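You operate a simulated robot arm through the tools that you are given. There is no shell and no other tool. Be economical: measure what you need, move in short steps, check, and stop when the job is done.

You run a simulated two-armed robot. Do the job below in one go: nothing can be reset, and whatever is moved stays where it is left.

TASK
Carry the green tray with both arms and set it on the top of the grey bench.

The check looks at the end state, three seconds after you hand in, the way a careful person would. Anything else that was tipped, shoved, dropped, spilled or broken makes it a failure.

THE ROBOT
Two 6-joint arms with two-finger grippers on one trunk, on a base that drives. Base frame: it is fixed to the floor where the robot stands at the start and does not move with it; the origin is under the middle of the robot, x ahead of it, y to its left, z up. Lengths are in mm, angles in rad, forces in N, time in s.
The left shoulder is at the start at [30, 178, 863], the right one opposite. With the tool pointing down near the work surface each hand reaches from about 580 to 740 mm from the robot's upright axis, wherever it stands, measured 20 degrees to its own side. Places, roughly: top of the grey bench [-1700, -600, 800]. Payload 2.54 kg a hand.
Tool frame (each hand has its own): the origin (TCP) lies between the finger pads and is the grasp point; the fingertips stand 30 mm ahead of it; z points along the fingers, y is the line along which they close. Largest opening 116 mm; the body of the gripper starts 95 mm behind the TCP.
Orientation is that of the tool frame in the base frame, as [roll, pitch, yaw] about the fixed x, y, z axes, in that order (R = Rz(yaw) Ry(pitch) Rx(roll)). With the fingers straight down and closing along the base's y, the tool's x points along the base's -x, its y along +y and its z along -z.

THE INTERFACE
- The arms move only by the tool drive_tool. It takes "left_series", "right_series" or both (then of equal length, played together; a hand with none holds still); each is a list of rows, each a list of 2 entries, a list of its own where there are three numbers: the shift along the base's x, y, z in mm, then the turn, a rotation vector about the base's x, y, z in rad. In form: [[[dx, dy, dz], [wx, wy, wz]], ...]. A call has 1 to 20 rows; each row shifts and turns the commanded pose from where the row before left it. "left_grip" and "right_grip" are, for a hand that has rows, the closure, from 0 (fully open) to 1 (shut), set as the call begins (left out, the last holds). Rows are played at 5 a second. More than 50 mm and 0.15 rad between two rows, or a gripper value outside its range, and nothing of the call is played. Where a pose cannot be reached the arm comes as near as it can. A force on the tool above 40 N (or 10 N above the force at the start of the call, whichever is more), or a blocked arm, ends the call early, and 0.2 s more pass. The fingers move at their own pace (about 153 mm/s each) and stop on an object; they squeeze with about 22 N. The grip force told is the motor's: it shows also when the fingers shut on nothing. Time passes only in rows, and 0.2 s behind the last, so rows that do not move let the fingers close. It gives the time, the measured TCP pose, the force on the tool (base axes), the opening and the grip force at its end, in the units of the frame above (readings bear some noise), with the torque about the TCP (base axes, N m) and any sound that the robot's microphone picked up.
- Cameras (640 x 400 px; columns grow to the right, rows downward): "scene" is now at [12.6, -34.9, 1559.3]; the picture's right is [-0.65, -0.76, 0.00], its down [-0.71, 0.60, -0.36] and it looks along [0.28, -0.23, -0.93] (base axes); focal length 214 px, centre (320, 200). "left" rides on the left gripper at [69, 15, -122] in its tool frame; the picture's right is [-0.21, 0.98, 0.00], its down [-0.83, -0.18, -0.53] and it looks along [-0.52, -0.11, 0.85] (tool axes); focal length 251 px, centre (320, 200). "right" rides on the right gripper at [69, -15, -122] in its tool frame; the picture's right is [0.21, 0.98, 0.00], its down [-0.83, 0.18, -0.53] and it looks along [-0.52, 0.11, 0.85] (tool axes); focal length 251 px, centre (320, 200).
- capture(camera): a new picture of that camera. The clock stands still meanwhile.
- lift_body(by): slides the trunk up (or, below 0, down) by that many mm; the arms and the scene camera ride with it, the base frame stays. It gives what a move gives, with no picture.
- steer(legs): drives the robot by 1 to 6 legs, each [ahead, left, turn to the left] in mm, mm and rad, along the robot's own axes; the way and the turn of a leg run together, so that a leg with both is an arc; at most 1500 mm and 3.142 rad a leg. The arms and the cameras ride along, it lands a little off, and it stops where it bumps. It gives what a move gives.
- turn_head(pan, tilt): turns the head with the scene camera to pan (to the left, within 2.496 rad either way) and tilt (down, from -0.506 to 1.204), counted from straight ahead of the robot. It gives what a move gives.
- pixel_to_xyz(camera, pixels): for up to 12 pixels [column, row] of the newest picture of that camera ("zoom" is the newest enlarged one), the place [x, y, z] in the base frame of the surface seen there, good to about 2 mm. The clock stands still meanwhile.
- zoom(camera, box): a new picture of the part [left, top, right, bottom] of that camera's present view, enlarged. The clock stands still meanwhile.
- finish_job(): hands the job in; it is judged then, once.

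Work in short steps. Measure before you move; look again where a grasp or a placing could have gone wrong, and mend it. You have 80 turns and 78 pictures in all, those below and enlarged ones among them. Open the grippers and draw the arms clear of the work before you hand the job in, unless the task says otherwise; then end with one line.

The tools are called after "Call:" by a JSON object that holds its "name" and its "arguments". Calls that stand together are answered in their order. drive_tool: Moves the arms, as the interface text tells. Its arguments: {"type":"object","properties":{"left_series":{"type":"array","items":{"type":"array"}},"left_grip":{"type":"number"},"right_series":{"type":"array","items":{"type":"array"}},"right_grip":{"type":"number"}},"required":[]} The other tools are called the same way: lift_body (by) slides the trunk up or down; steer (legs) drives the base; turn_head (pan, tilt) turns the head that bears the scene camera; capture (camera) takes a picture; pixel_to_xyz (camera, pixels) gives the place of the surface under pixels of a picture; zoom (camera, box) takes an enlarged picture of a part of a camera's view; finish_job () hands the job in.

At the start:

```text
clock: 0.0
left_ee_pos: [353.5, 307.8, 796.1]
left_ee_rot: [-3.141, 0.001, 3.141]
left_force: [-0.2, 0.2, -0.5]
left_wrist_torque: [-0.02, 0.03, 0.0]
left_opening: 116.2
left_gripper_force: 0.1
right_ee_pos: [363.8, -14.7, 815.8]
right_ee_rot: [3.141, 0.0, 3.141]
right_force: [0.5, -0.1, -0.1]
right_wrist_torque: [-0.03, -0.02, -0.02]
right_opening: 116.0
right_gripper_force: 0.2
trunk travel left (down, up): [-75.0, 465.0]
robot x, y, heading: [-5.5, -2.9, -0.004]
head pan, tilt: [-0.703, 1.201]
```

scene: 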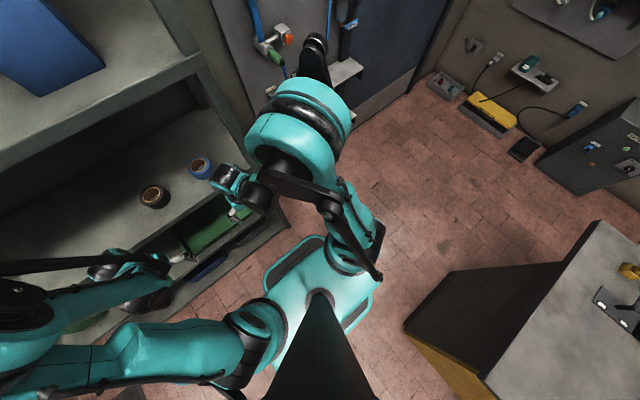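
right: 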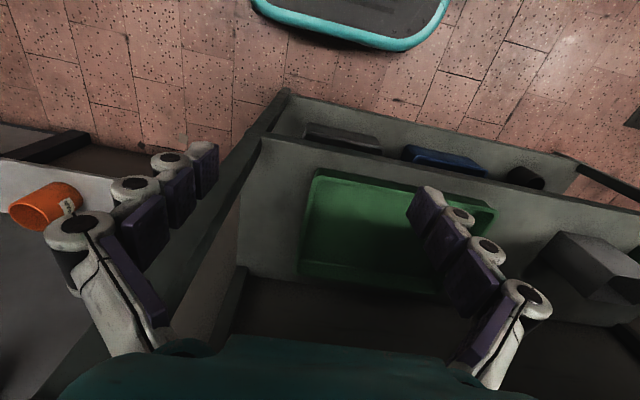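
left: 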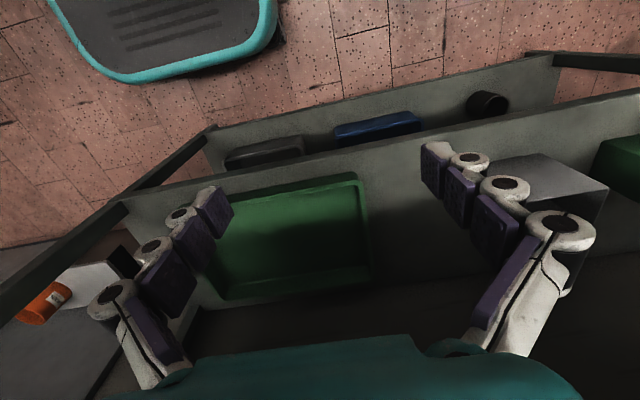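

The wrist pictures show a green tray on a rack shelf ahead (right picture ~(370,230)). I turn the head ahead to see the rack.

Call:
{"name": "turn_head", "arguments": {"pan": 0.1, "tilt": 0.9}}

Call:
{"name": "capture", "arguments": {"camera": "scene"}}

Call:
{"name": "pixel_to_xyz", "arguments": {"camera": "left", "pixels": [[225, 205], [358, 178], [364, 280], [225, 298], [290, 240], [400, 230], [400, 160], [130, 215], [620, 100], [560, 170], [620, 150], [280, 330]]}}

Call:
{"name": "pixel_to_xyz", "arguments": {"camera": "right", "pixels": [[318, 176], [490, 205], [302, 275], [400, 290], [370, 230], [270, 150], [250, 260], [190, 280], [560, 230], [600, 260], [240, 290], [285, 100]]}}

```text
clock: 1.1
left_ee_pos: [352.8, 308.0, 795.2]
left_ee_rot: [3.141, -0.001, -3.141]
left_force: [0.6, 0.0, 0.2]
left_wrist_torque: [-0.01, 0.0, 0.0]
left_opening: 116.1
left_gripper_force: 0.1
right_ee_pos: [363.6, -13.7, 815.5]
right_ee_rot: [-3.142, 0.001, 3.141]
right_force: [-0.7, 0.2, 0.6]
right_wrist_torque: [-0.01, -0.01, -0.01]
right_opening: 116.0
right_gripper_force: 0.1
trunk travel left (down, up): [-75.0, 465.0]
robot x, y, heading: [0.3, -4.0, 0.0]
head pan, tilt: [0.099, 0.901]
```

```text
74 pictures are left
```

scene: 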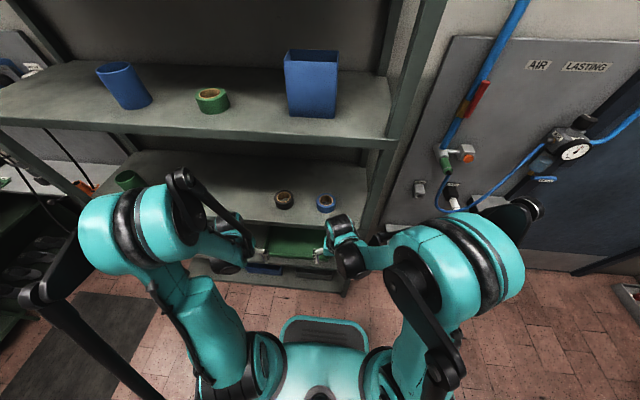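

```text
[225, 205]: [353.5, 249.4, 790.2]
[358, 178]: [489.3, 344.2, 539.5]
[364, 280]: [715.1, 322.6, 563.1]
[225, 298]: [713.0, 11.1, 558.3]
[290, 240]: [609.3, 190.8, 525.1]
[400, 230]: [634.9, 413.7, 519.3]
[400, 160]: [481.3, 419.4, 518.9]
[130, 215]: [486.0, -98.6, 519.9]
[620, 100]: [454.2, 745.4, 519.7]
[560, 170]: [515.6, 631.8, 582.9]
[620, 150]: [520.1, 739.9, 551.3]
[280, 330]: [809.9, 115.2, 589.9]
```

```text
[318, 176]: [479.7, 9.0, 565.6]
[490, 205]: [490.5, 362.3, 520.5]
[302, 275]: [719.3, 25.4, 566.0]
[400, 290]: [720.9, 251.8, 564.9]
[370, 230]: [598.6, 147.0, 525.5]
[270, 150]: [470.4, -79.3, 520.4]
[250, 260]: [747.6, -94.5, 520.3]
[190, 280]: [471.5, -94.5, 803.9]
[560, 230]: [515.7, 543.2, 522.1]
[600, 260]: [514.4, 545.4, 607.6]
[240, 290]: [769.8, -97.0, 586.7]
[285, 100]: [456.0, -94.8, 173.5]
```

The tray is on a shelf at z≈520 (x 480–720, y 5–345, rim ≈566). I measure the shelf above and things around it.

Call:
{"name": "pixel_to_xyz", "arguments": {"camera": "scene", "pixels": [[290, 215], [283, 195], [325, 198], [240, 180], [345, 228], [200, 118], [300, 133], [210, 95], [395, 120], [290, 243], [130, 176], [370, 200]]}}

Call:
{"name": "zoom", "arguments": {"camera": "scene", "box": [80, 140, 400, 320]}}

```text
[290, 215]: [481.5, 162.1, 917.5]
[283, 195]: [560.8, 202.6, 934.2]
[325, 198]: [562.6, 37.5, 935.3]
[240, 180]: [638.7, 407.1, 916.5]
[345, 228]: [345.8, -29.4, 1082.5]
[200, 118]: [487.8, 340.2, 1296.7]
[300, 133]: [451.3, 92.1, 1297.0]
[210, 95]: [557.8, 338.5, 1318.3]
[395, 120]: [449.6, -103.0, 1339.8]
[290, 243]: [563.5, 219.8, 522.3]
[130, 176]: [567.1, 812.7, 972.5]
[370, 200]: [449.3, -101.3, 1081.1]
```

```text
2.00 times, centred on (240, 230) of scene
```

zoom: 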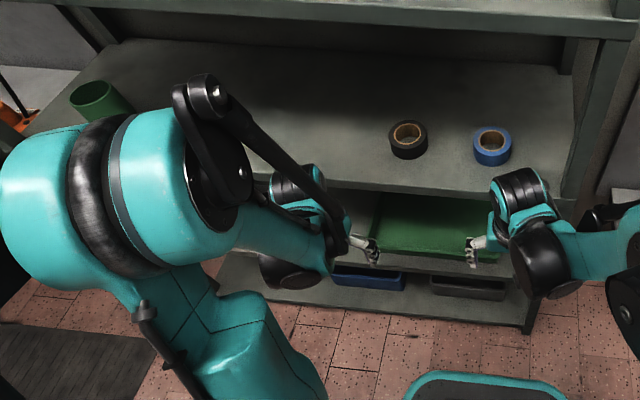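

The upper shelf's top is at z≈917 with its front edge near x≈480, so the hands must go in slanted below it. Before that I look at the grey bench behind to the right.

Call:
{"name": "turn_head", "arguments": {"pan": -2.3, "tilt": 0.6}}

Call:
{"name": "capture", "arguments": {"camera": "scene"}}

```text
clock: 3.3
left_ee_pos: [352.8, 306.9, 795.0]
left_ee_rot: [3.141, 0.0, 3.14]
left_force: [-0.3, 0.2, 0.4]
left_wrist_torque: [0.02, 0.02, 0.02]
left_opening: 116.1
left_gripper_force: 0.0
right_ee_pos: [363.1, -14.1, 816.1]
right_ee_rot: [-3.141, 0.0, -3.14]
right_force: [-0.3, -0.4, -0.6]
right_wrist_torque: [-0.01, 0.02, -0.03]
right_opening: 115.9
right_gripper_force: 0.0
trunk travel left (down, up): [-75.0, 465.0]
robot x, y, heading: [1.8, -2.7, -0.001]
head pan, tilt: [-2.3, 0.6]
```

```text
72 pictures are left
```

scene: 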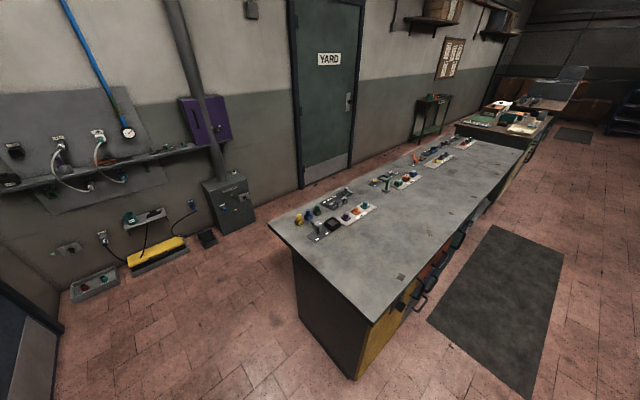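

Call:
{"name": "pixel_to_xyz", "arguments": {"camera": "scene", "pixels": [[270, 225], [382, 320], [400, 276], [455, 215], [522, 150], [440, 140], [345, 240], [370, 207], [420, 178], [465, 150], [350, 375], [430, 320]]}}

Call:
{"name": "zoom", "arguments": {"camera": "scene", "box": [260, 120, 540, 340]}}

```text
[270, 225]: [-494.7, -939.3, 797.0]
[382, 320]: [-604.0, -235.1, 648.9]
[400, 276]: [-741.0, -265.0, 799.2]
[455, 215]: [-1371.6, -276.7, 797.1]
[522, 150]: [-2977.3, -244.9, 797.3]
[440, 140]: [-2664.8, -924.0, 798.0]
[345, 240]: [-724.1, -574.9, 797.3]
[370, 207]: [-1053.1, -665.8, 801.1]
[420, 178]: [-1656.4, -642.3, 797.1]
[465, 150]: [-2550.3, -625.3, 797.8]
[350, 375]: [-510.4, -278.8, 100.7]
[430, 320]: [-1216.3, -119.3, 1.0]
```

```text
1.82 times, centred on (400, 230) of scene
```

zoom: 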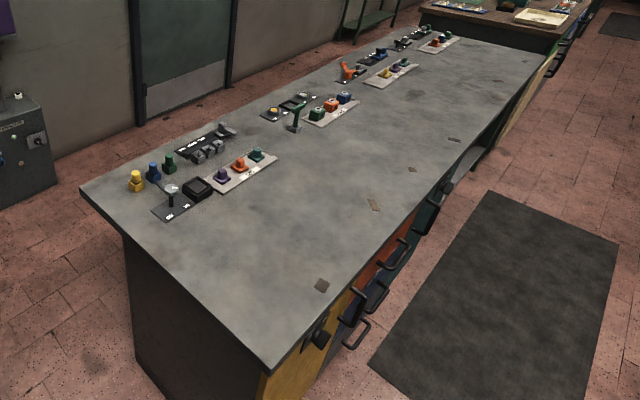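

Bench top is at z≈797, x −500…−2980, y −240…−940, with its front strip (y −260…−540) bare. Now I drive left to line up with the tray (middle y≈173).

Call:
{"name": "steer", "arguments": {"legs": [[0, 177, 0]]}}

Call:
{"name": "turn_head", "arguments": {"pan": 0, "tilt": 1.0}}

Call:
{"name": "capture", "arguments": {"camera": "right"}}

Call:
{"name": "capture", "arguments": {"camera": "left"}}

Call:
{"name": "capture", "arguments": {"camera": "scene"}}

```text
clock: 4.8
left_ee_pos: [353.3, 483.5, 794.2]
left_ee_rot: [-3.139, 0.001, 3.14]
left_force: [-0.4, 0.9, 0.8]
left_wrist_torque: [-0.03, 0.03, -0.01]
left_opening: 116.2
left_gripper_force: 0.1
right_ee_pos: [362.8, 162.3, 813.8]
right_ee_rot: [-3.141, 0.001, 3.14]
right_force: [0.0, 0.6, -0.4]
right_wrist_torque: [-0.04, -0.02, 0.02]
right_opening: 115.6
right_gripper_force: 0.0
trunk travel left (down, up): [-75.0, 465.0]
robot x, y, heading: [4.0, 175.3, -0.001]
head pan, tilt: [-2.3, 0.6]
```

```text
clock: 7.0
left_ee_pos: [354.8, 482.3, 795.2]
left_ee_rot: [3.142, -0.001, 3.14]
left_force: [-0.1, -0.2, -0.4]
left_wrist_torque: [-0.01, -0.01, 0.03]
left_opening: 116.0
left_gripper_force: 0.1
right_ee_pos: [362.8, 160.0, 814.3]
right_ee_rot: [3.14, 0.0, 3.138]
right_force: [0.1, -0.3, 0.6]
right_wrist_torque: [0.02, 0.03, 0.0]
right_opening: 115.7
right_gripper_force: 0.0
trunk travel left (down, up): [-75.0, 465.0]
robot x, y, heading: [2.4, 177.5, -0.003]
head pan, tilt: [0.0, 1.0]
```

```text
70 pictures are left
```

right: 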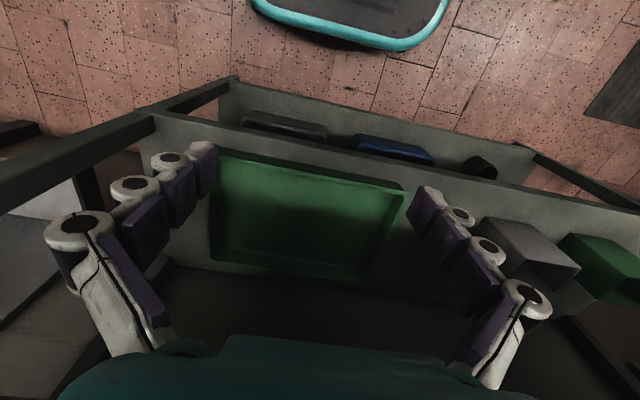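

```text
69 pictures are left
```

left: 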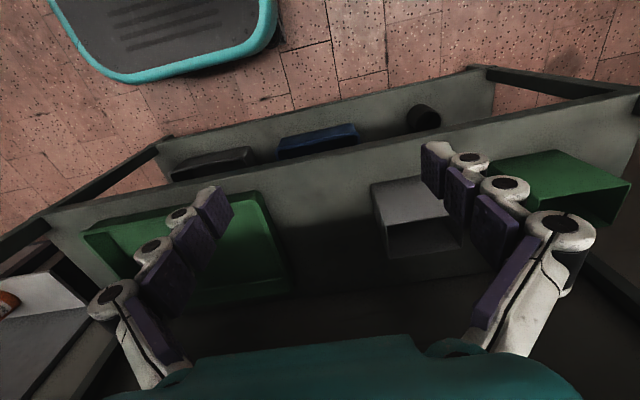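

```text
68 pictures are left
```

scene: 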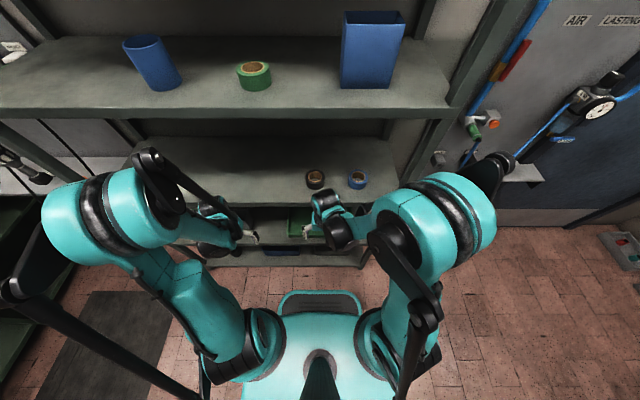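

The right hand now sees the whole tray. I measure the tray's corners, the shelf edge and the elbows.

Call:
{"name": "pixel_to_xyz", "arguments": {"camera": "right", "pixels": [[225, 160], [404, 190], [360, 278], [215, 256], [238, 170], [385, 195], [355, 262], [228, 250], [300, 270], [395, 230], [215, 205], [300, 172]]}}

Call:
{"name": "pixel_to_xyz", "arguments": {"camera": "scene", "pixels": [[300, 202], [300, 208], [190, 200], [150, 165], [110, 210], [215, 215], [195, 300], [390, 250], [450, 210], [340, 230], [345, 200], [290, 210]]}}

Call:
{"name": "zoom", "arguments": {"camera": "scene", "box": [180, 150, 400, 290]}}

```text
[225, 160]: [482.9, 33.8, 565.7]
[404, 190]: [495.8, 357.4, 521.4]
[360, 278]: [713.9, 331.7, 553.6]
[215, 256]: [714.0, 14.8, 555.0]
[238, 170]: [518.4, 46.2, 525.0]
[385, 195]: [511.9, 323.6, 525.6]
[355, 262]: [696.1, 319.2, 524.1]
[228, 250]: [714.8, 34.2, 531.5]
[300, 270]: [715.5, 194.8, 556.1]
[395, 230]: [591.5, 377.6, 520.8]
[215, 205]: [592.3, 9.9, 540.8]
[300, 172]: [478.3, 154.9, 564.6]
```

```text
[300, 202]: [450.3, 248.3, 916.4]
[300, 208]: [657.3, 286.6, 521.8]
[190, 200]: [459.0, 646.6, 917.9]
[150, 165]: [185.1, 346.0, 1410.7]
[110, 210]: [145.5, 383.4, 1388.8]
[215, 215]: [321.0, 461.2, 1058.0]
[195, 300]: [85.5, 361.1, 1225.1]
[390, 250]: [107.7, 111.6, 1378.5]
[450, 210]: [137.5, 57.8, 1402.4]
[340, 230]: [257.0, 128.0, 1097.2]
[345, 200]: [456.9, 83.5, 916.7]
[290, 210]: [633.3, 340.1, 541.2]
```

```text
2.86 times, centred on (290, 220) of scene
```

zoom: 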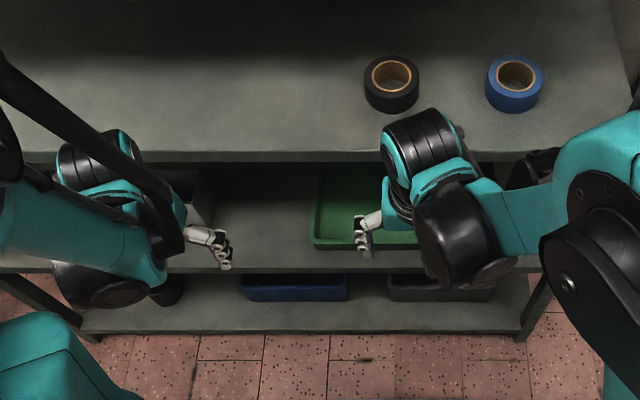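

Wrists sit ~260 mm behind the TCP, so I plan a forward tilt of about 0.7 to stay in front of the shelf above (front edge x≈450). I zoom on the tray's end walls to measure the rims.

Call:
{"name": "zoom", "arguments": {"camera": "right", "box": [190, 140, 430, 290]}}

```text
2.67 times, centred on (310, 215) of right
```

zoom: 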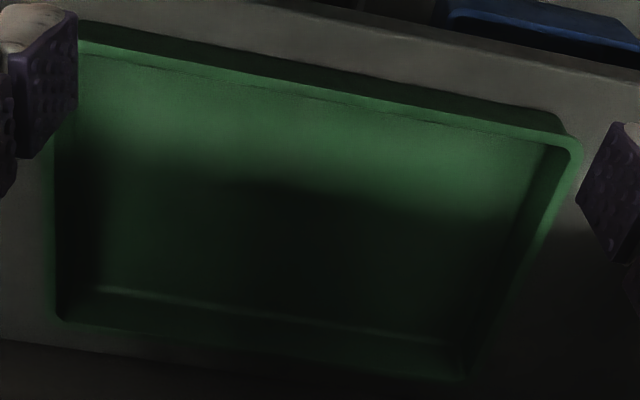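

Call:
{"name": "pixel_to_xyz", "arguments": {"camera": "zoom", "pixels": [[580, 160], [570, 180], [555, 215], [545, 220], [535, 240], [520, 260], [56, 200], [62, 200], [70, 200], [52, 240], [60, 240], [56, 270]]}}

```text
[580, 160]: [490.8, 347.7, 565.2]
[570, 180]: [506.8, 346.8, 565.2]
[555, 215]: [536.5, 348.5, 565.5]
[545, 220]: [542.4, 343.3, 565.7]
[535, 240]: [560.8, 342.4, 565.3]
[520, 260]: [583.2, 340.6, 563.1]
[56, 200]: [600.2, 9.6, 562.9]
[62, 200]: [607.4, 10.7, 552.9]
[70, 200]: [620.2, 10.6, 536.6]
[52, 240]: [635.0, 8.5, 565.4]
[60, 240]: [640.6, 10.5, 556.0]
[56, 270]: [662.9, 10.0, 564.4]
```

Walls are vertical, end rims at y≈6 and y≈345 (thickness ≈8), rim z≈565, x 478–723. I back up 150 mm to give the arms room, then tilt both hands forward 0.7 and line them up in front of the shelf.

Call:
{"name": "steer", "arguments": {"legs": [[-150, 0, 0]]}}

Call:
{"name": "drive_tool", "arguments": {"left_series": [[[33, -23, 0], [0, -0.117, 0]], [[33, -23, 0], [0, -0.117, 0]], [[33, -23, 0], [0, -0.117, 0]], [[33, -23, 0], [0, -0.117, 0]], [[33, -23, 0], [0, -0.117, 0]], [[33, -23, 0], [0, -0.117, 0]]], "right_series": [[[33, -26, -3], [0, -0.117, 0]], [[33, -26, -3], [0, -0.117, 0]], [[33, -26, -3], [0, -0.117, 0]], [[33, -26, -3], [0, -0.117, 0]], [[33, -25, -4], [0, -0.117, 0]], [[33, -25, -4], [0, -0.117, 0]]], "left_grip": 0, "right_grip": 0}}

Call:
{"name": "capture", "arguments": {"camera": "scene"}}

Call:
{"name": "capture", "arguments": {"camera": "right"}}

Call:
{"name": "capture", "arguments": {"camera": "left"}}

```text
clock: 8.3
left_ee_pos: [203.5, 483.6, 795.4]
left_ee_rot: [-3.141, 0.003, 3.14]
left_force: [-0.9, 0.2, 0.0]
left_wrist_torque: [0.0, -0.04, 0.02]
left_opening: 115.8
left_gripper_force: 0.1
right_ee_pos: [211.6, 160.1, 815.9]
right_ee_rot: [3.141, 0.002, 3.14]
right_force: [0.1, 0.4, -0.1]
right_wrist_torque: [-0.01, -0.05, -0.02]
right_opening: 116.1
right_gripper_force: 0.1
trunk travel left (down, up): [-75.0, 465.0]
robot x, y, heading: [-148.4, 176.8, -0.0]
head pan, tilt: [0.0, 1.0]
```

```text
clock: 9.7
left_ee_pos: [414.9, 343.6, 812.5]
left_ee_rot: [3.141, 0.7, 3.138]
left_force: [0.3, 0.2, 0.2]
left_wrist_torque: [0.01, 0.04, 0.02]
left_opening: 115.9
left_gripper_force: 0.0
left hand out of reach, approached as far as the arm can: row 4, 5, 6
right_ee_pos: [421.7, 6.9, 806.5]
right_ee_rot: [3.141, 0.697, 3.139]
right_force: [0.1, -0.5, -0.3]
right_wrist_torque: [0.03, 0.02, 0.05]
right_opening: 115.8
right_gripper_force: 0.1
right hand out of reach, approached as far as the arm can: row 6
trunk travel left (down, up): [-75.0, 465.0]
robot x, y, heading: [-147.3, 180.2, -0.002]
head pan, tilt: [0.0, 1.0]
```

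```text
65 pictures are left
```

scene: 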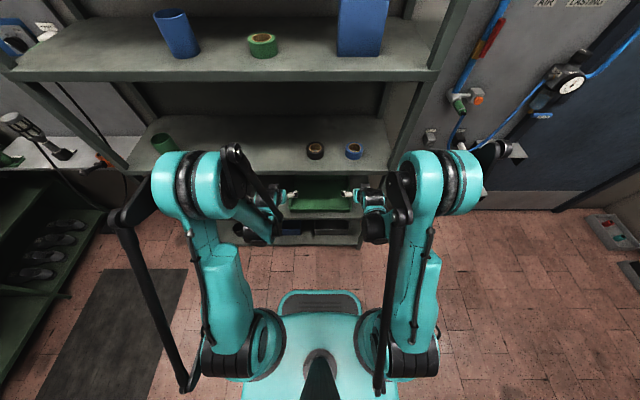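

```text
64 pictures are left
```

right: 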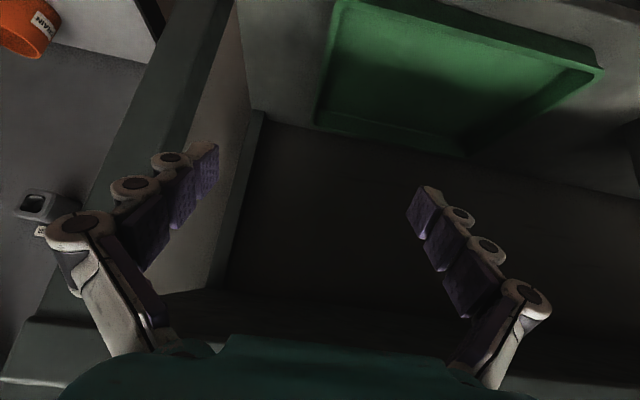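

```text
63 pictures are left
```

left: 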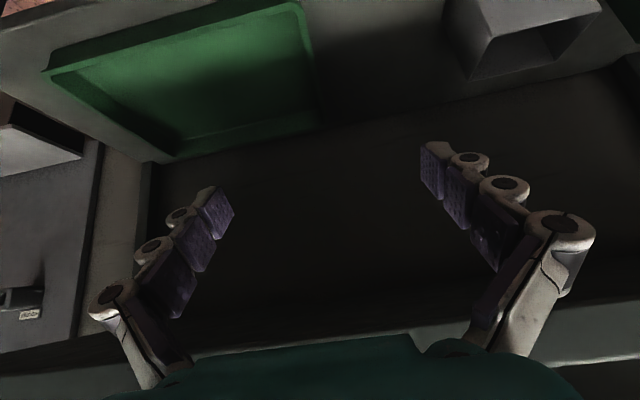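

Tilt is 0.70; the arms are just near their inner limit, which advancing relieves. I advance along the tool axis partway (tips still above the rim) and check.

Call:
{"name": "drive_tool", "arguments": {"left_series": [[[33, 0, -38], [0, 0, 0]], [[33, 0, -38], [0, 0, 0]], [[33, 0, -38], [0, 0, 0]], [[0, 0, 0], [0, 0, 0]]], "right_series": [[[33, 0, -38], [0, 0, 0]], [[33, 0, -38], [0, 0, 0]], [[33, 0, -38], [0, 0, 0]], [[0, 0, 0], [0, 0, 0]]]}}

Call:
{"name": "capture", "arguments": {"camera": "scene"}}

Call:
{"name": "capture", "arguments": {"camera": "right"}}

Call:
{"name": "capture", "arguments": {"camera": "left"}}

```text
refused: row 1 steps farther than a row can; nothing moved
```

```text
62 pictures are left
```

scene: 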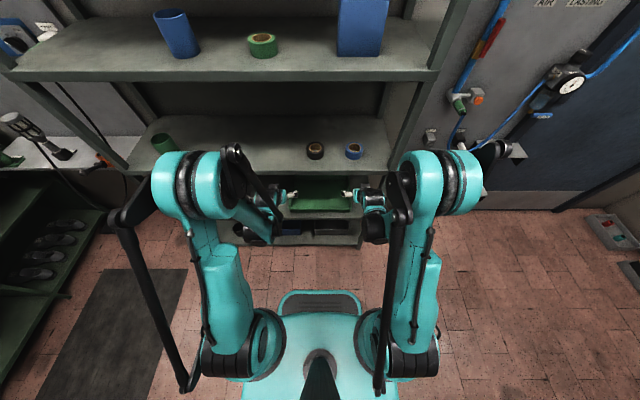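

```text
61 pictures are left
```

right: 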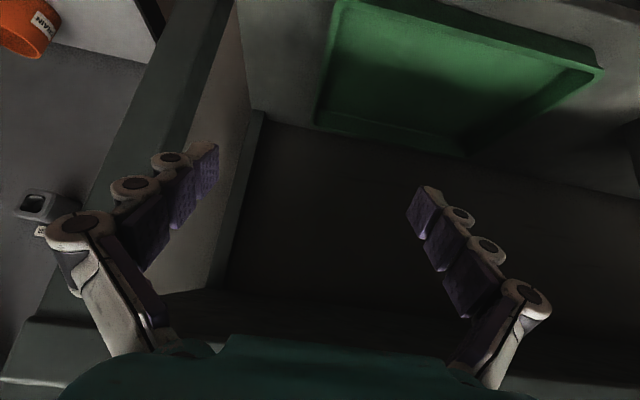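

```text
60 pictures are left
```

left: 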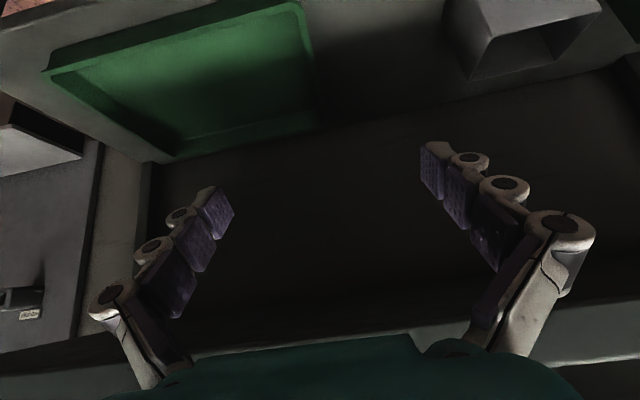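

The steps were slightly over 50 mm (33,38); nothing moved. I repeat with smaller ones.

Call:
{"name": "drive_tool", "arguments": {"left_series": [[[25, 0, -29], [0, 0, 0]], [[25, 0, -29], [0, 0, 0]], [[25, 0, -29], [0, 0, 0]], [[25, 0, -29], [0, 0, 0]], [[0, 0, 0], [0, 0, 0]]], "right_series": [[[25, 0, -29], [0, 0, 0]], [[25, 0, -29], [0, 0, 0]], [[25, 0, -29], [0, 0, 0]], [[25, 0, -29], [0, 0, 0]], [[0, 0, 0], [0, 0, 0]]]}}

Call:
{"name": "capture", "arguments": {"camera": "scene"}}

Call:
{"name": "capture", "arguments": {"camera": "right"}}

```text
clock: 10.9
left_ee_pos: [521.1, 345.8, 704.8]
left_ee_rot: [3.139, 0.703, 3.138]
left_force: [-0.1, 0.1, 1.4]
left_wrist_torque: [-0.01, -0.01, 0.02]
left_opening: 115.9
left_gripper_force: 0.0
left hand out of reach, approached as far as the arm can: row 1, 2
right_ee_pos: [526.3, 6.7, 697.4]
right_ee_rot: [3.14, 0.703, 3.139]
right_force: [0.1, -0.6, -0.2]
right_wrist_torque: [0.0, -0.01, 0.0]
right_opening: 116.1
right_gripper_force: 0.0
right hand out of reach, approached as far as the arm can: row 1, 2
trunk travel left (down, up): [-75.0, 465.0]
robot x, y, heading: [-151.0, 177.5, -0.002]
head pan, tilt: [0.0, 1.0]
```

```text
59 pictures are left
```

scene: 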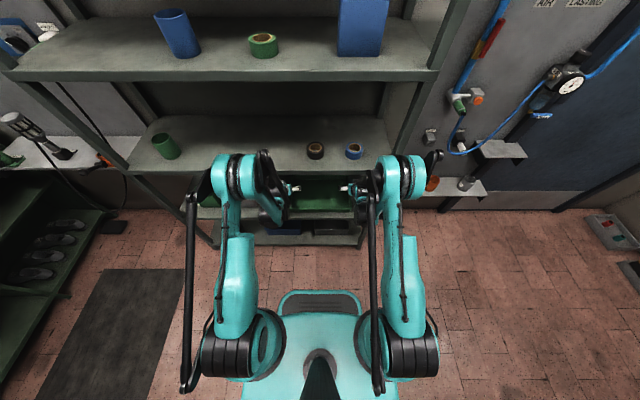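

```text
58 pictures are left
```

right: 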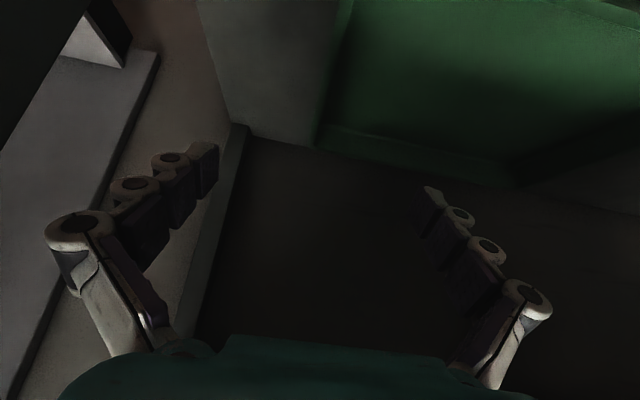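

Hands are at x≈523, z≈700, astride the end walls. I check wrist/forearm clearance to the shelf edge before going on.

Call:
{"name": "zoom", "arguments": {"camera": "scene", "box": [200, 130, 440, 280]}}

Call:
{"name": "pixel_to_xyz", "arguments": {"camera": "zoom", "pixels": [[185, 150], [165, 100], [195, 225], [240, 155], [400, 160], [425, 210], [450, 130], [520, 100], [60, 130], [320, 150], [200, 190], [430, 180]]}}

```text
2.67 times, centred on (320, 205) of scene
```

zoom: 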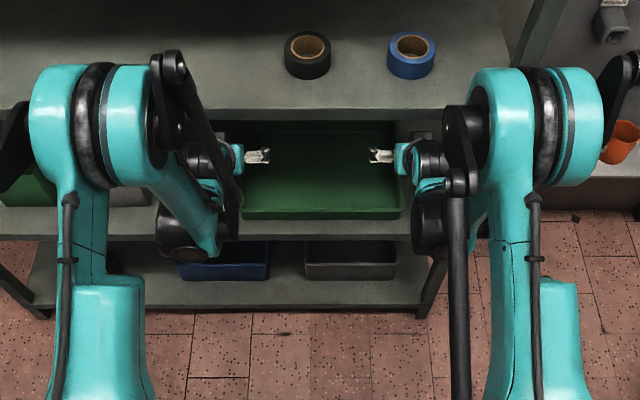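

```text
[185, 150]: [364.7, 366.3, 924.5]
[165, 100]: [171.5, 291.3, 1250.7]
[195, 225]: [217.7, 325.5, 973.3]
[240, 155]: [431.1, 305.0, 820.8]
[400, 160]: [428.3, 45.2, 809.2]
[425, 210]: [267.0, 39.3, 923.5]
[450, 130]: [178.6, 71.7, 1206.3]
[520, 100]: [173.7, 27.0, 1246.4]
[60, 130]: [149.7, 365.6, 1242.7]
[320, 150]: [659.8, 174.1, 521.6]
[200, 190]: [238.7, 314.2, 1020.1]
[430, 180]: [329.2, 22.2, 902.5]
```

Wrist tops are at z≈924, x≈365. I go down first in front of the shelf edge, then forward beneath it, staying above the rim.

Call:
{"name": "drive_tool", "arguments": {"left_series": [[[0, 0, -32], [0, 0, 0]], [[0, 0, -32], [0, 0, 0]], [[0, 0, -32], [0, 0, 0]], [[38, 0, 0], [0, 0, 0]], [[38, 0, 0], [0, 0, 0]], [[0, 0, 0], [0, 0, 0]]], "right_series": [[[0, 0, -30], [0, 0, 0]], [[0, 0, -30], [0, 0, 0]], [[0, 0, -29], [0, 0, 0]], [[36, 0, 0], [0, 0, 0]], [[36, 0, 0], [0, 0, 0]], [[0, 0, 0], [0, 0, 0]]]}}

Call:
{"name": "capture", "arguments": {"camera": "scene"}}

Call:
{"name": "capture", "arguments": {"camera": "right"}}

Call:
{"name": "capture", "arguments": {"camera": "left"}}

```text
clock: 12.3
left_ee_pos: [627.8, 344.6, 622.1]
left_ee_rot: [3.139, 0.703, 3.138]
left_force: [0.1, 0.0, -0.1]
left_wrist_torque: [-0.01, 0.01, 0.0]
left_opening: 116.2
left_gripper_force: 0.0
left hand out of reach, approached as far as the arm can: row 1, 2, 3
right_ee_pos: [623.1, 6.8, 617.7]
right_ee_rot: [3.14, 0.703, 3.138]
right_force: [0.8, 0.2, 0.7]
right_wrist_torque: [-0.02, 0.0, -0.03]
right_opening: 116.0
right_gripper_force: 0.0
right hand out of reach, approached as far as the arm can: row 1, 2, 3
trunk travel left (down, up): [-75.0, 465.0]
robot x, y, heading: [-152.0, 175.5, -0.001]
head pan, tilt: [0.0, 1.0]
```

```text
56 pictures are left
```

scene: 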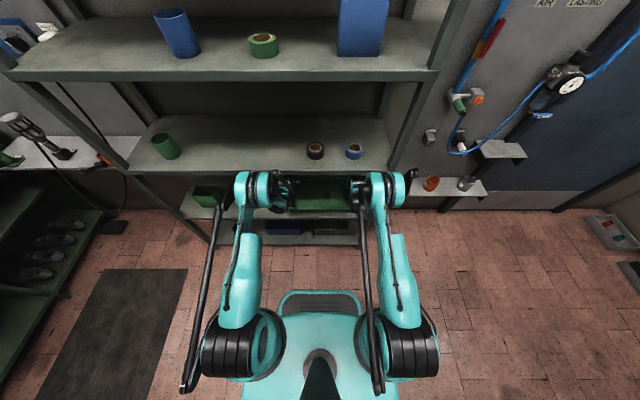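

```text
55 pictures are left
```

right: 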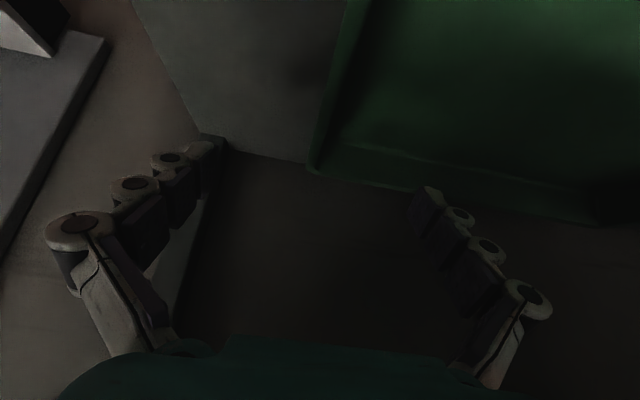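

```text
54 pictures are left
```

left: 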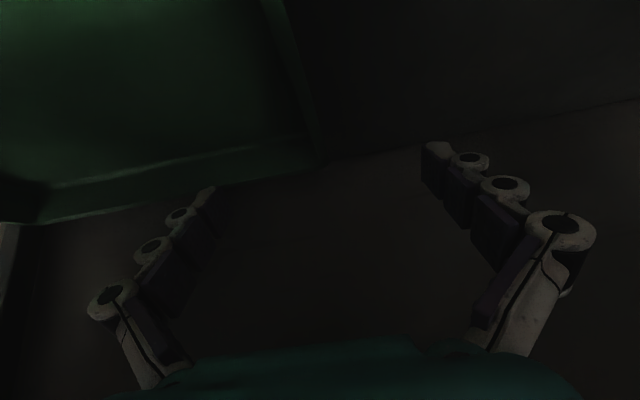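

Hands at x≈625, z≈620, astride the walls (right picture: wall at ~(330,100) lies between fingers along the tool line). I lower to TCP (600, ·, 562).

Call:
{"name": "drive_tool", "arguments": {"left_series": [[[-14, 0, -20], [0, 0, 0]], [[-14, 0, -20], [0, 0, 0]], [[0, 0, -19], [0, 0, 0]], [[0, 0, 0], [0, 0, 0]]], "right_series": [[[-12, 0, -19], [0, 0, 0]], [[-11, 0, -19], [0, 0, 0]], [[0, 0, -17], [0, 0, 0]], [[0, 0, 0], [0, 0, 0]]]}}

Call:
{"name": "zoom", "arguments": {"camera": "right", "box": [100, 50, 560, 338]}}

Call:
{"name": "zoom", "arguments": {"camera": "left", "box": [100, 50, 560, 338]}}

Call:
{"name": "zoom", "arguments": {"camera": "scene", "box": [160, 130, 460, 318]}}

```text
clock: 13.3
left_ee_pos: [597.0, 343.0, 570.0]
left_ee_rot: [3.14, 0.7, 3.139]
left_force: [0.7, -0.5, -0.6]
left_wrist_torque: [0.01, 0.02, -0.02]
left_opening: 116.0
left_gripper_force: 0.1
left hand out of reach, approached as far as the arm can: row 3
right_ee_pos: [597.8, 7.7, 569.6]
right_ee_rot: [3.139, 0.7, 3.137]
right_force: [0.6, -0.4, 0.3]
right_wrist_torque: [-0.01, 0.0, 0.0]
right_opening: 116.1
right_gripper_force: 0.0
right hand out of reach, approached as far as the arm can: row 3
trunk travel left (down, up): [-75.0, 465.0]
robot x, y, heading: [-146.7, 178.1, -0.002]
head pan, tilt: [0.0, 1.0]
```

```text
1.39 times, centred on (330, 194) of right
```

zoom: 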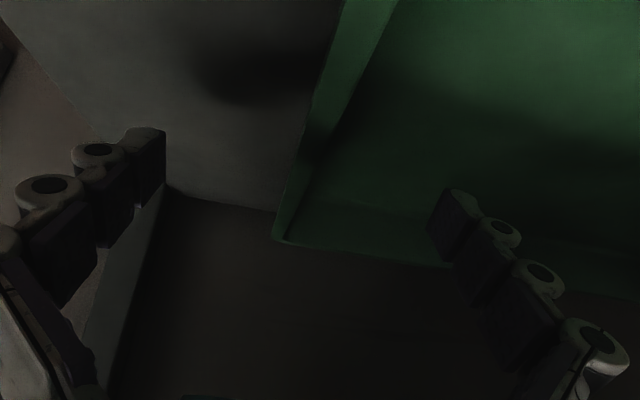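

```text
1.39 times, centred on (330, 194) of left
```

zoom: 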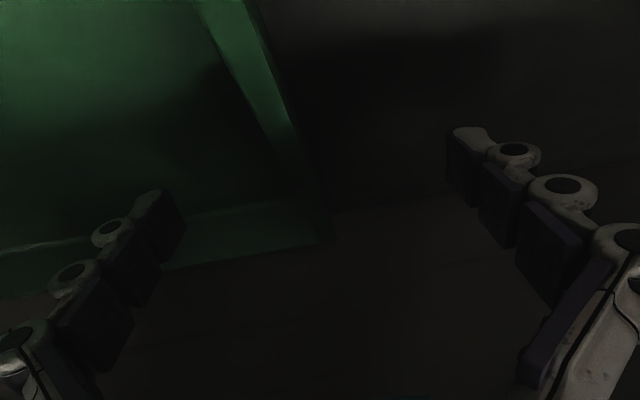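

```text
2.13 times, centred on (310, 224) of scene
```

zoom: 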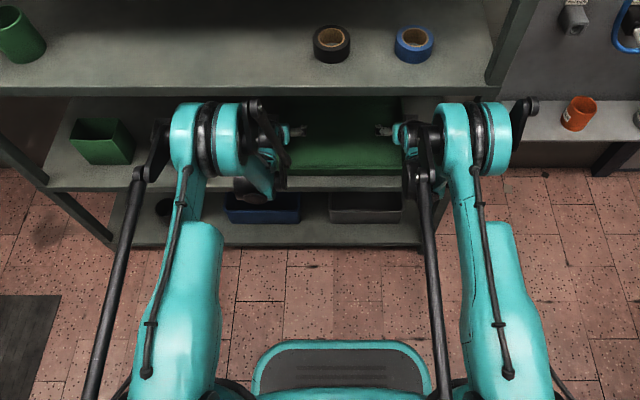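

Arms sit 8 mm high of the goal at an inner reach limit; I lower the trunk 9 mm to bring both pads onto the walls.

Call:
{"name": "lift_body", "arguments": {"by": -9}}

```text
clock: 13.9
left_ee_pos: [595.6, 344.4, 561.4]
left_ee_rot: [3.139, 0.701, 3.138]
left_force: [-0.1, 0.5, 0.2]
left_wrist_torque: [0.0, 0.0, 0.0]
left_opening: 115.8
left_gripper_force: 0.0
right_ee_pos: [596.4, 7.7, 561.3]
right_ee_rot: [3.141, 0.7, 3.139]
right_force: [-0.8, 0.2, 0.8]
right_wrist_torque: [-0.02, 0.01, 0.02]
right_opening: 115.8
right_gripper_force: 0.1
trunk travel left (down, up): [-66.0, 474.0]
robot x, y, heading: [-151.1, 173.5, -0.002]
head pan, tilt: [0.0, 1.0]
```

Fingers astride the walls with tips ≈530. I close both hands.

Call:
{"name": "drive_tool", "arguments": {"left_series": [[[0, 0, 0], [0, 0, 0]], [[0, 0, 0], [0, 0, 0]], [[0, 0, 0], [0, 0, 0]], [[0, 0, 0], [0, 0, 0]]], "right_series": [[[0, 0, 0], [0, 0, 0]], [[0, 0, 0], [0, 0, 0]], [[0, 0, 0], [0, 0, 0]], [[0, 0, 0], [0, 0, 0]]], "left_grip": 1, "right_grip": 1}}

Call:
{"name": "capture", "arguments": {"camera": "right"}}

Call:
{"name": "capture", "arguments": {"camera": "left"}}

```text
clock: 14.9
left_ee_pos: [596.8, 343.4, 561.2]
left_ee_rot: [3.14, 0.702, 3.138]
left_force: [1.2, -5.3, 0.8]
left_wrist_torque: [-0.09, 0.0, -0.07]
left_opening: 6.3
left_gripper_force: 21.5
right_ee_pos: [597.0, 8.8, 562.4]
right_ee_rot: [3.14, 0.701, 3.138]
right_force: [-2.3, 4.7, 2.4]
right_wrist_torque: [0.04, -0.01, 0.11]
right_opening: 5.7
right_gripper_force: 22.0
trunk travel left (down, up): [-66.0, 474.0]
robot x, y, heading: [-150.9, 174.5, -0.004]
head pan, tilt: [0.0, 1.0]
```

```text
50 pictures are left
```

right: 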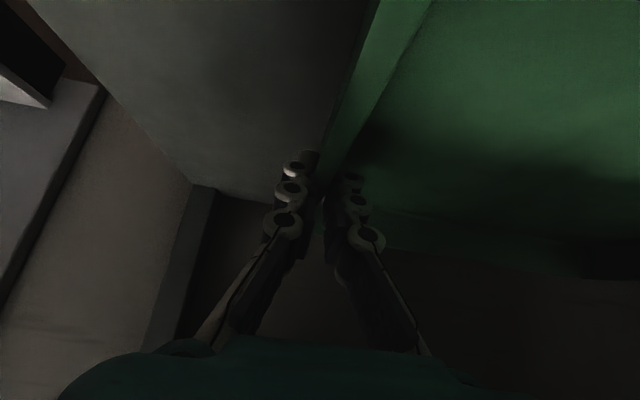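

```text
49 pictures are left
```

left: 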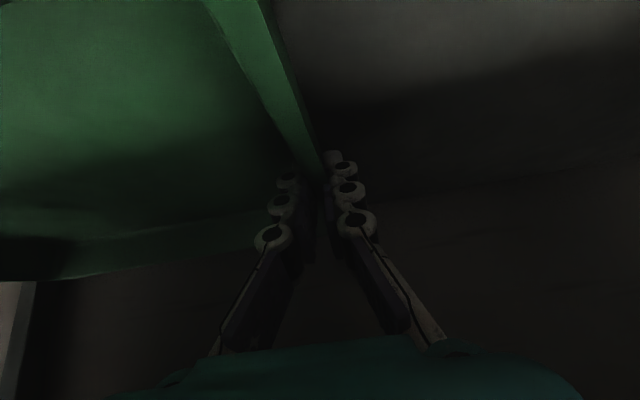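

Both hands hold the 6 mm walls. I lift with the trunk by 40 mm, so both arms rise exactly together.

Call:
{"name": "lift_body", "arguments": {"by": 40}}

Call:
{"name": "capture", "arguments": {"camera": "right"}}

Call:
{"name": "capture", "arguments": {"camera": "scene"}}

```text
clock: 15.7
left_ee_pos: [597.4, 343.1, 600.9]
left_ee_rot: [3.138, 0.7, 3.139]
left_force: [-0.4, -9.0, -0.8]
left_wrist_torque: [-0.25, 0.02, -0.13]
left_opening: 6.3
left_gripper_force: 22.0
right_ee_pos: [598.9, 8.4, 601.3]
right_ee_rot: [3.14, 0.699, 3.137]
right_force: [-0.2, 9.3, -1.7]
right_wrist_torque: [0.16, -0.02, 0.17]
right_opening: 6.1
right_gripper_force: 22.3
trunk travel left (down, up): [-106.0, 434.0]
robot x, y, heading: [-153.1, 174.7, -0.004]
head pan, tilt: [0.0, 1.0]
```

```text
48 pictures are left
```

right: 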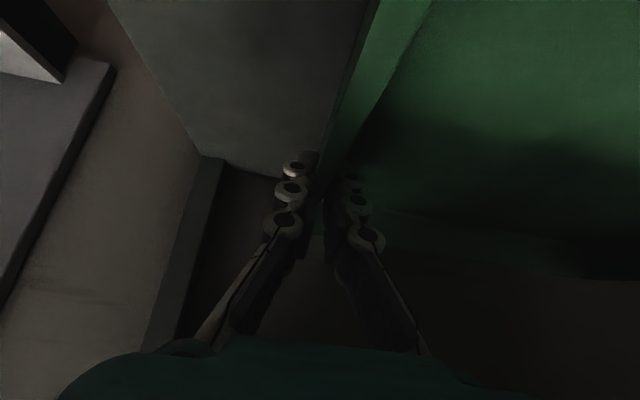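

```text
47 pictures are left
```

scene: 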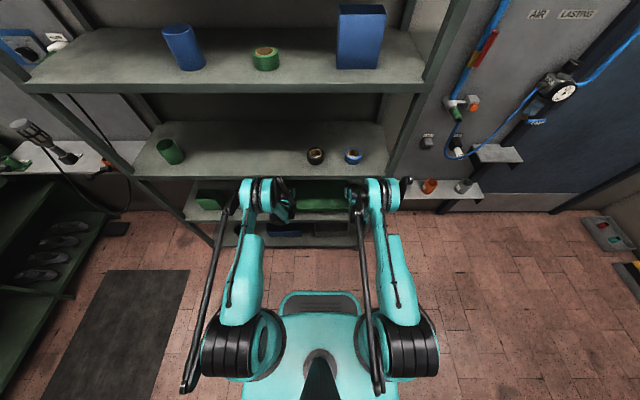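

The tray came up with the hands (right view: tray fixed to fingers, shelf moved away). I drive straight back 420 mm to clear the rack.

Call:
{"name": "steer", "arguments": {"legs": [[-420, 0, 0]]}}

Call:
{"name": "capture", "arguments": {"camera": "scene"}}

```text
clock: 18.3
left_ee_pos: [176.6, 345.8, 600.5]
left_ee_rot: [3.138, 0.701, 3.14]
left_force: [0.2, -16.6, -1.2]
left_wrist_torque: [-0.36, 0.06, -0.23]
left_opening: 5.8
left_gripper_force: 21.5
right_ee_pos: [177.7, 11.1, 602.8]
right_ee_rot: [3.139, 0.703, -3.141]
right_force: [-0.2, 16.8, -1.9]
right_wrist_torque: [0.33, 0.02, 0.32]
right_opening: 6.3
right_gripper_force: 22.0
trunk travel left (down, up): [-106.0, 434.0]
robot x, y, heading: [-568.9, 177.0, 0.002]
head pan, tilt: [0.0, 1.0]
```

```text
46 pictures are left
```

scene: 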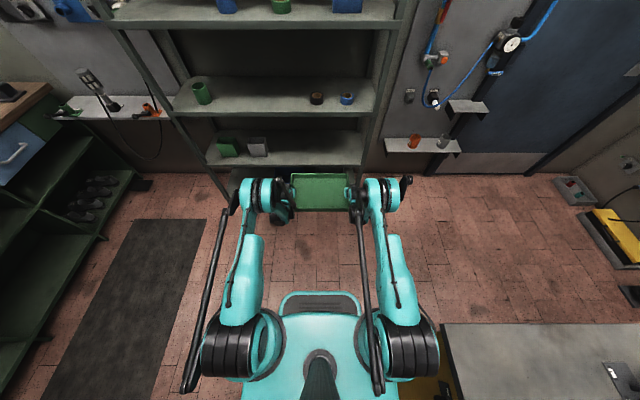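

The tray hangs level and clear of the rack; the hands are pulling apart (±16 N along y), so I ease each 1.5 mm inward.

Call:
{"name": "drive_tool", "arguments": {"left_series": [[[0, -1.5, 0], [0, 0, 0]], [[0, 0, 0], [0, 0, 0]]], "right_series": [[[0, 1.5, 0], [0, 0, 0]], [[0, 0, 0], [0, 0, 0]]]}}

```text
clock: 18.9
left_ee_pos: [177.0, 346.0, 601.6]
left_ee_rot: [3.138, 0.698, -3.141]
left_force: [0.2, 10.7, -1.4]
left_wrist_torque: [0.15, 0.04, 0.24]
left_opening: 5.8
left_gripper_force: 22.4
right_ee_pos: [178.3, 9.9, 601.2]
right_ee_rot: [3.141, 0.7, 3.141]
right_force: [-0.5, -11.3, -1.2]
right_wrist_torque: [-0.25, -0.05, -0.17]
right_opening: 6.1
right_gripper_force: 22.2
trunk travel left (down, up): [-106.0, 434.0]
robot x, y, heading: [-570.0, 177.4, -0.002]
head pan, tilt: [0.0, 1.0]
```

Slightly overdone; I ease back 0.6 mm each, then lift the trunk so the tray bottom clears the bench top.

Call:
{"name": "drive_tool", "arguments": {"left_series": [[[0, 0.6, 0], [0, 0, 0]], [[0, 0, 0], [0, 0, 0]]], "right_series": [[[0, -0.6, 0], [0, 0, 0]], [[0, 0, 0], [0, 0, 0]]]}}

Call:
{"name": "lift_body", "arguments": {"by": 340}}

Call:
{"name": "turn_head", "arguments": {"pan": 1.6, "tilt": 0.6}}

Call:
{"name": "capture", "arguments": {"camera": "scene"}}

Call:
{"name": "turn_head", "arguments": {"pan": 2.49, "tilt": 0.6}}

Call:
{"name": "capture", "arguments": {"camera": "scene"}}

```text
clock: 19.5
left_ee_pos: [175.6, 345.6, 601.2]
left_ee_rot: [3.138, 0.701, -3.14]
left_force: [0.8, 13.3, -0.9]
left_wrist_torque: [0.21, 0.06, 0.26]
left_opening: 6.2
left_gripper_force: 21.9
right_ee_pos: [177.5, 10.0, 601.6]
right_ee_rot: [3.14, 0.7, 3.14]
right_force: [0.0, -12.8, -1.9]
right_wrist_torque: [-0.32, -0.07, -0.2]
right_opening: 5.8
right_gripper_force: 22.4
trunk travel left (down, up): [-106.0, 434.0]
robot x, y, heading: [-567.7, 176.3, -0.0]
head pan, tilt: [0.0, 1.0]
```

```text
clock: 22.9
left_ee_pos: [178.0, 346.1, 941.6]
left_ee_rot: [3.141, 0.7, 3.141]
left_force: [-0.4, 23.8, -0.8]
left_wrist_torque: [0.43, -0.02, 0.44]
left_opening: 6.3
left_gripper_force: 22.4
right_ee_pos: [178.0, 10.4, 941.5]
right_ee_rot: [3.14, 0.699, 3.141]
right_force: [-0.1, -22.6, -2.7]
right_wrist_torque: [-0.53, -0.04, -0.34]
right_opening: 5.9
right_gripper_force: 22.2
trunk travel left (down, up): [-446.0, 94.0]
robot x, y, heading: [-567.2, 175.5, 0.003]
head pan, tilt: [0.0, 1.0]
```

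```text
clock: 24.5
left_ee_pos: [177.2, 345.5, 940.1]
left_ee_rot: [3.139, 0.7, 3.14]
left_force: [-0.6, 23.9, -1.3]
left_wrist_torque: [0.46, 0.01, 0.45]
left_opening: 6.1
left_gripper_force: 22.3
right_ee_pos: [177.9, 10.4, 941.3]
right_ee_rot: [3.14, 0.699, 3.141]
right_force: [-0.3, -24.4, -1.7]
right_wrist_torque: [-0.52, 0.03, -0.33]
right_opening: 6.2
right_gripper_force: 22.1
trunk travel left (down, up): [-446.0, 94.0]
robot x, y, heading: [-565.3, 174.2, 0.001]
head pan, tilt: [1.6, 0.6]
```

```text
45 pictures are left
```

scene: 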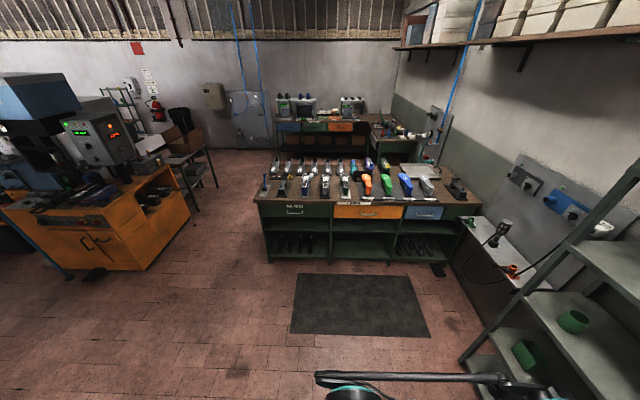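

```text
clock: 25.7
left_ee_pos: [176.8, 345.7, 941.3]
left_ee_rot: [3.138, 0.7, -3.141]
left_force: [-0.9, 23.5, -2.1]
left_wrist_torque: [0.47, 0.03, 0.44]
left_opening: 6.0
left_gripper_force: 21.8
right_ee_pos: [177.9, 10.0, 942.5]
right_ee_rot: [3.139, 0.699, -3.14]
right_force: [-0.4, -24.9, -1.6]
right_wrist_torque: [-0.53, -0.01, -0.35]
right_opening: 6.1
right_gripper_force: 22.0
trunk travel left (down, up): [-446.0, 94.0]
robot x, y, heading: [-569.9, 177.9, -0.0]
head pan, tilt: [2.491, 0.6]
```

```text
44 pictures are left
```

scene: 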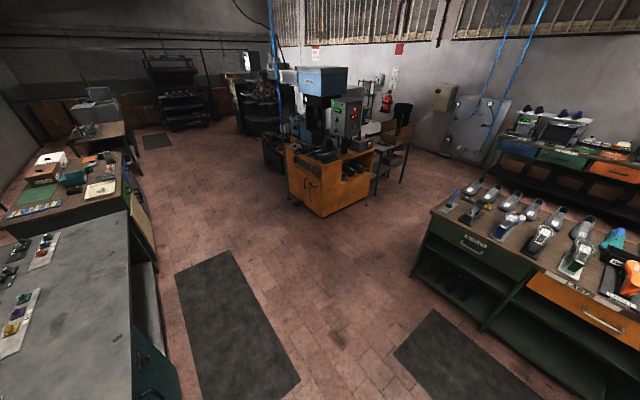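

Plenty of floor behind. The squeeze through the tray has crept to ±24 N inward; I open the hands' spacing 0.6 mm each.

Call:
{"name": "drive_tool", "arguments": {"left_series": [[[0, 0.6, 0], [0, 0, 0]], [[0, 0, 0], [0, 0, 0]]], "right_series": [[[0, -0.6, 0], [0, 0, 0]], [[0, 0, 0], [0, 0, 0]]]}}

Call:
{"name": "drive_tool", "arguments": {"left_series": [[[0, 0, 0], [0, 0, 0]], [[0, 0, 0], [0, 0, 0]]], "right_series": [[[0, 0, 0], [0, 0, 0]], [[0, 0, 0], [0, 0, 0]]]}}

```text
clock: 26.3
left_ee_pos: [177.5, 344.0, 941.2]
left_ee_rot: [3.139, 0.701, 3.14]
left_force: [0.2, 20.9, -1.3]
left_wrist_torque: [0.41, -0.01, 0.35]
left_opening: 6.0
left_gripper_force: 22.1
right_ee_pos: [179.2, 10.8, 941.5]
right_ee_rot: [3.14, 0.698, -3.142]
right_force: [0.8, -20.6, -1.3]
right_wrist_torque: [-0.4, 0.01, -0.33]
right_opening: 5.8
right_gripper_force: 22.4
trunk travel left (down, up): [-446.0, 94.0]
robot x, y, heading: [-569.7, 177.2, -0.001]
head pan, tilt: [2.491, 0.6]
```

```text
clock: 26.9
left_ee_pos: [178.5, 345.2, 942.1]
left_ee_rot: [3.14, 0.701, -3.141]
left_force: [-0.1, 18.7, -1.9]
left_wrist_torque: [0.31, 0.0, 0.32]
left_opening: 5.9
left_gripper_force: 21.7
right_ee_pos: [178.8, 10.5, 941.9]
right_ee_rot: [3.14, 0.7, 3.141]
right_force: [0.3, -18.6, -1.5]
right_wrist_torque: [-0.35, 0.01, -0.25]
right_opening: 6.1
right_gripper_force: 22.7
trunk travel left (down, up): [-446.0, 94.0]
robot x, y, heading: [-567.1, 179.7, -0.001]
head pan, tilt: [2.491, 0.6]
```

The squeeze is easing. I measure the free floor and the furniture behind-left for the route.

Call:
{"name": "pixel_to_xyz", "arguments": {"camera": "scene", "pixels": [[235, 250], [300, 378], [176, 275], [412, 275], [395, 350], [320, 215], [530, 340], [130, 330], [430, 240], [290, 175], [180, 395], [125, 215]]}}

```text
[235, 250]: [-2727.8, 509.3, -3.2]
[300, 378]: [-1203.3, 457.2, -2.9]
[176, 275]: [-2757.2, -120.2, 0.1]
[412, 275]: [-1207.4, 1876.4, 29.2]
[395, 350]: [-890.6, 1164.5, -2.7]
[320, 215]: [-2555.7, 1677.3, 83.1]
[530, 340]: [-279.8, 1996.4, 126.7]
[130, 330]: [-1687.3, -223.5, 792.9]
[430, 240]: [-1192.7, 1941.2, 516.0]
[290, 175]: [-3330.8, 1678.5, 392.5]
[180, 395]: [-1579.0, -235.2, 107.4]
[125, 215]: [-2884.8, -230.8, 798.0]
```

The floor to y≈1100 is free. I drive back 550 / left 350, then turn right a quarter turn to face the bench.

Call:
{"name": "steer", "arguments": {"legs": [[-550, 350, 0]]}}

Call:
{"name": "steer", "arguments": {"legs": [[0, 0, -0.785], [0, 0, -0.785]]}}

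Call:
{"name": "turn_head", "arguments": {"pan": 0, "tilt": 0.8}}

Call:
{"name": "capture", "arguments": {"camera": "scene"}}

```text
clock: 30.5
left_ee_pos: [-367.8, 698.7, 940.7]
left_ee_rot: [3.14, 0.702, -3.14]
left_force: [0.4, 10.9, -1.5]
left_wrist_torque: [0.19, 0.0, 0.21]
left_opening: 6.0
left_gripper_force: 22.1
right_ee_pos: [-365.2, 363.1, 942.1]
right_ee_rot: [3.141, 0.7, -3.14]
right_force: [-0.5, -10.2, -1.2]
right_wrist_torque: [-0.2, 0.01, -0.21]
right_opening: 5.9
right_gripper_force: 22.2
trunk travel left (down, up): [-446.0, 94.0]
robot x, y, heading: [-1115.9, 530.5, 0.009]
head pan, tilt: [2.491, 0.6]
```

```text
clock: 35.0
left_ee_pos: [-943.3, -218.9, 941.4]
left_ee_rot: [3.139, 0.698, 1.573]
left_force: [2.2, -0.4, -1.6]
left_wrist_torque: [-0.02, -0.03, 0.05]
left_opening: 5.9
left_gripper_force: 22.1
right_ee_pos: [-1277.5, -222.2, 940.9]
right_ee_rot: [3.14, 0.699, 1.576]
right_force: [-2.4, -0.6, -1.5]
right_wrist_torque: [-0.03, 0.06, -0.04]
right_opening: 6.1
right_gripper_force: 21.8
trunk travel left (down, up): [-446.0, 94.0]
robot x, y, heading: [-1115.6, 528.7, -1.566]
head pan, tilt: [2.491, 0.6]
```

```text
clock: 37.3
left_ee_pos: [-942.8, -218.7, 940.9]
left_ee_rot: [3.14, 0.699, 1.575]
left_force: [0.4, 0.4, -1.7]
left_wrist_torque: [0.02, 0.03, 0.01]
left_opening: 6.0
left_gripper_force: 22.1
right_ee_pos: [-1277.5, -221.8, 941.1]
right_ee_rot: [3.14, 0.7, 1.574]
right_force: [0.0, -0.1, -0.6]
right_wrist_torque: [-0.01, 0.0, 0.0]
right_opening: 6.1
right_gripper_force: 21.8
trunk travel left (down, up): [-446.0, 94.0]
robot x, y, heading: [-1117.3, 528.6, -1.565]
head pan, tilt: [0.0, 0.799]
```

```text
43 pictures are left
```

scene: 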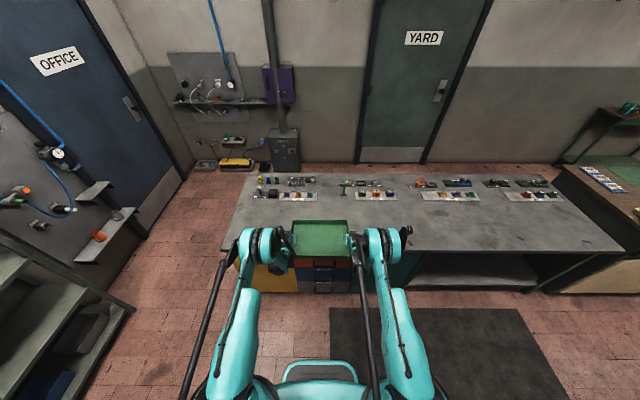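

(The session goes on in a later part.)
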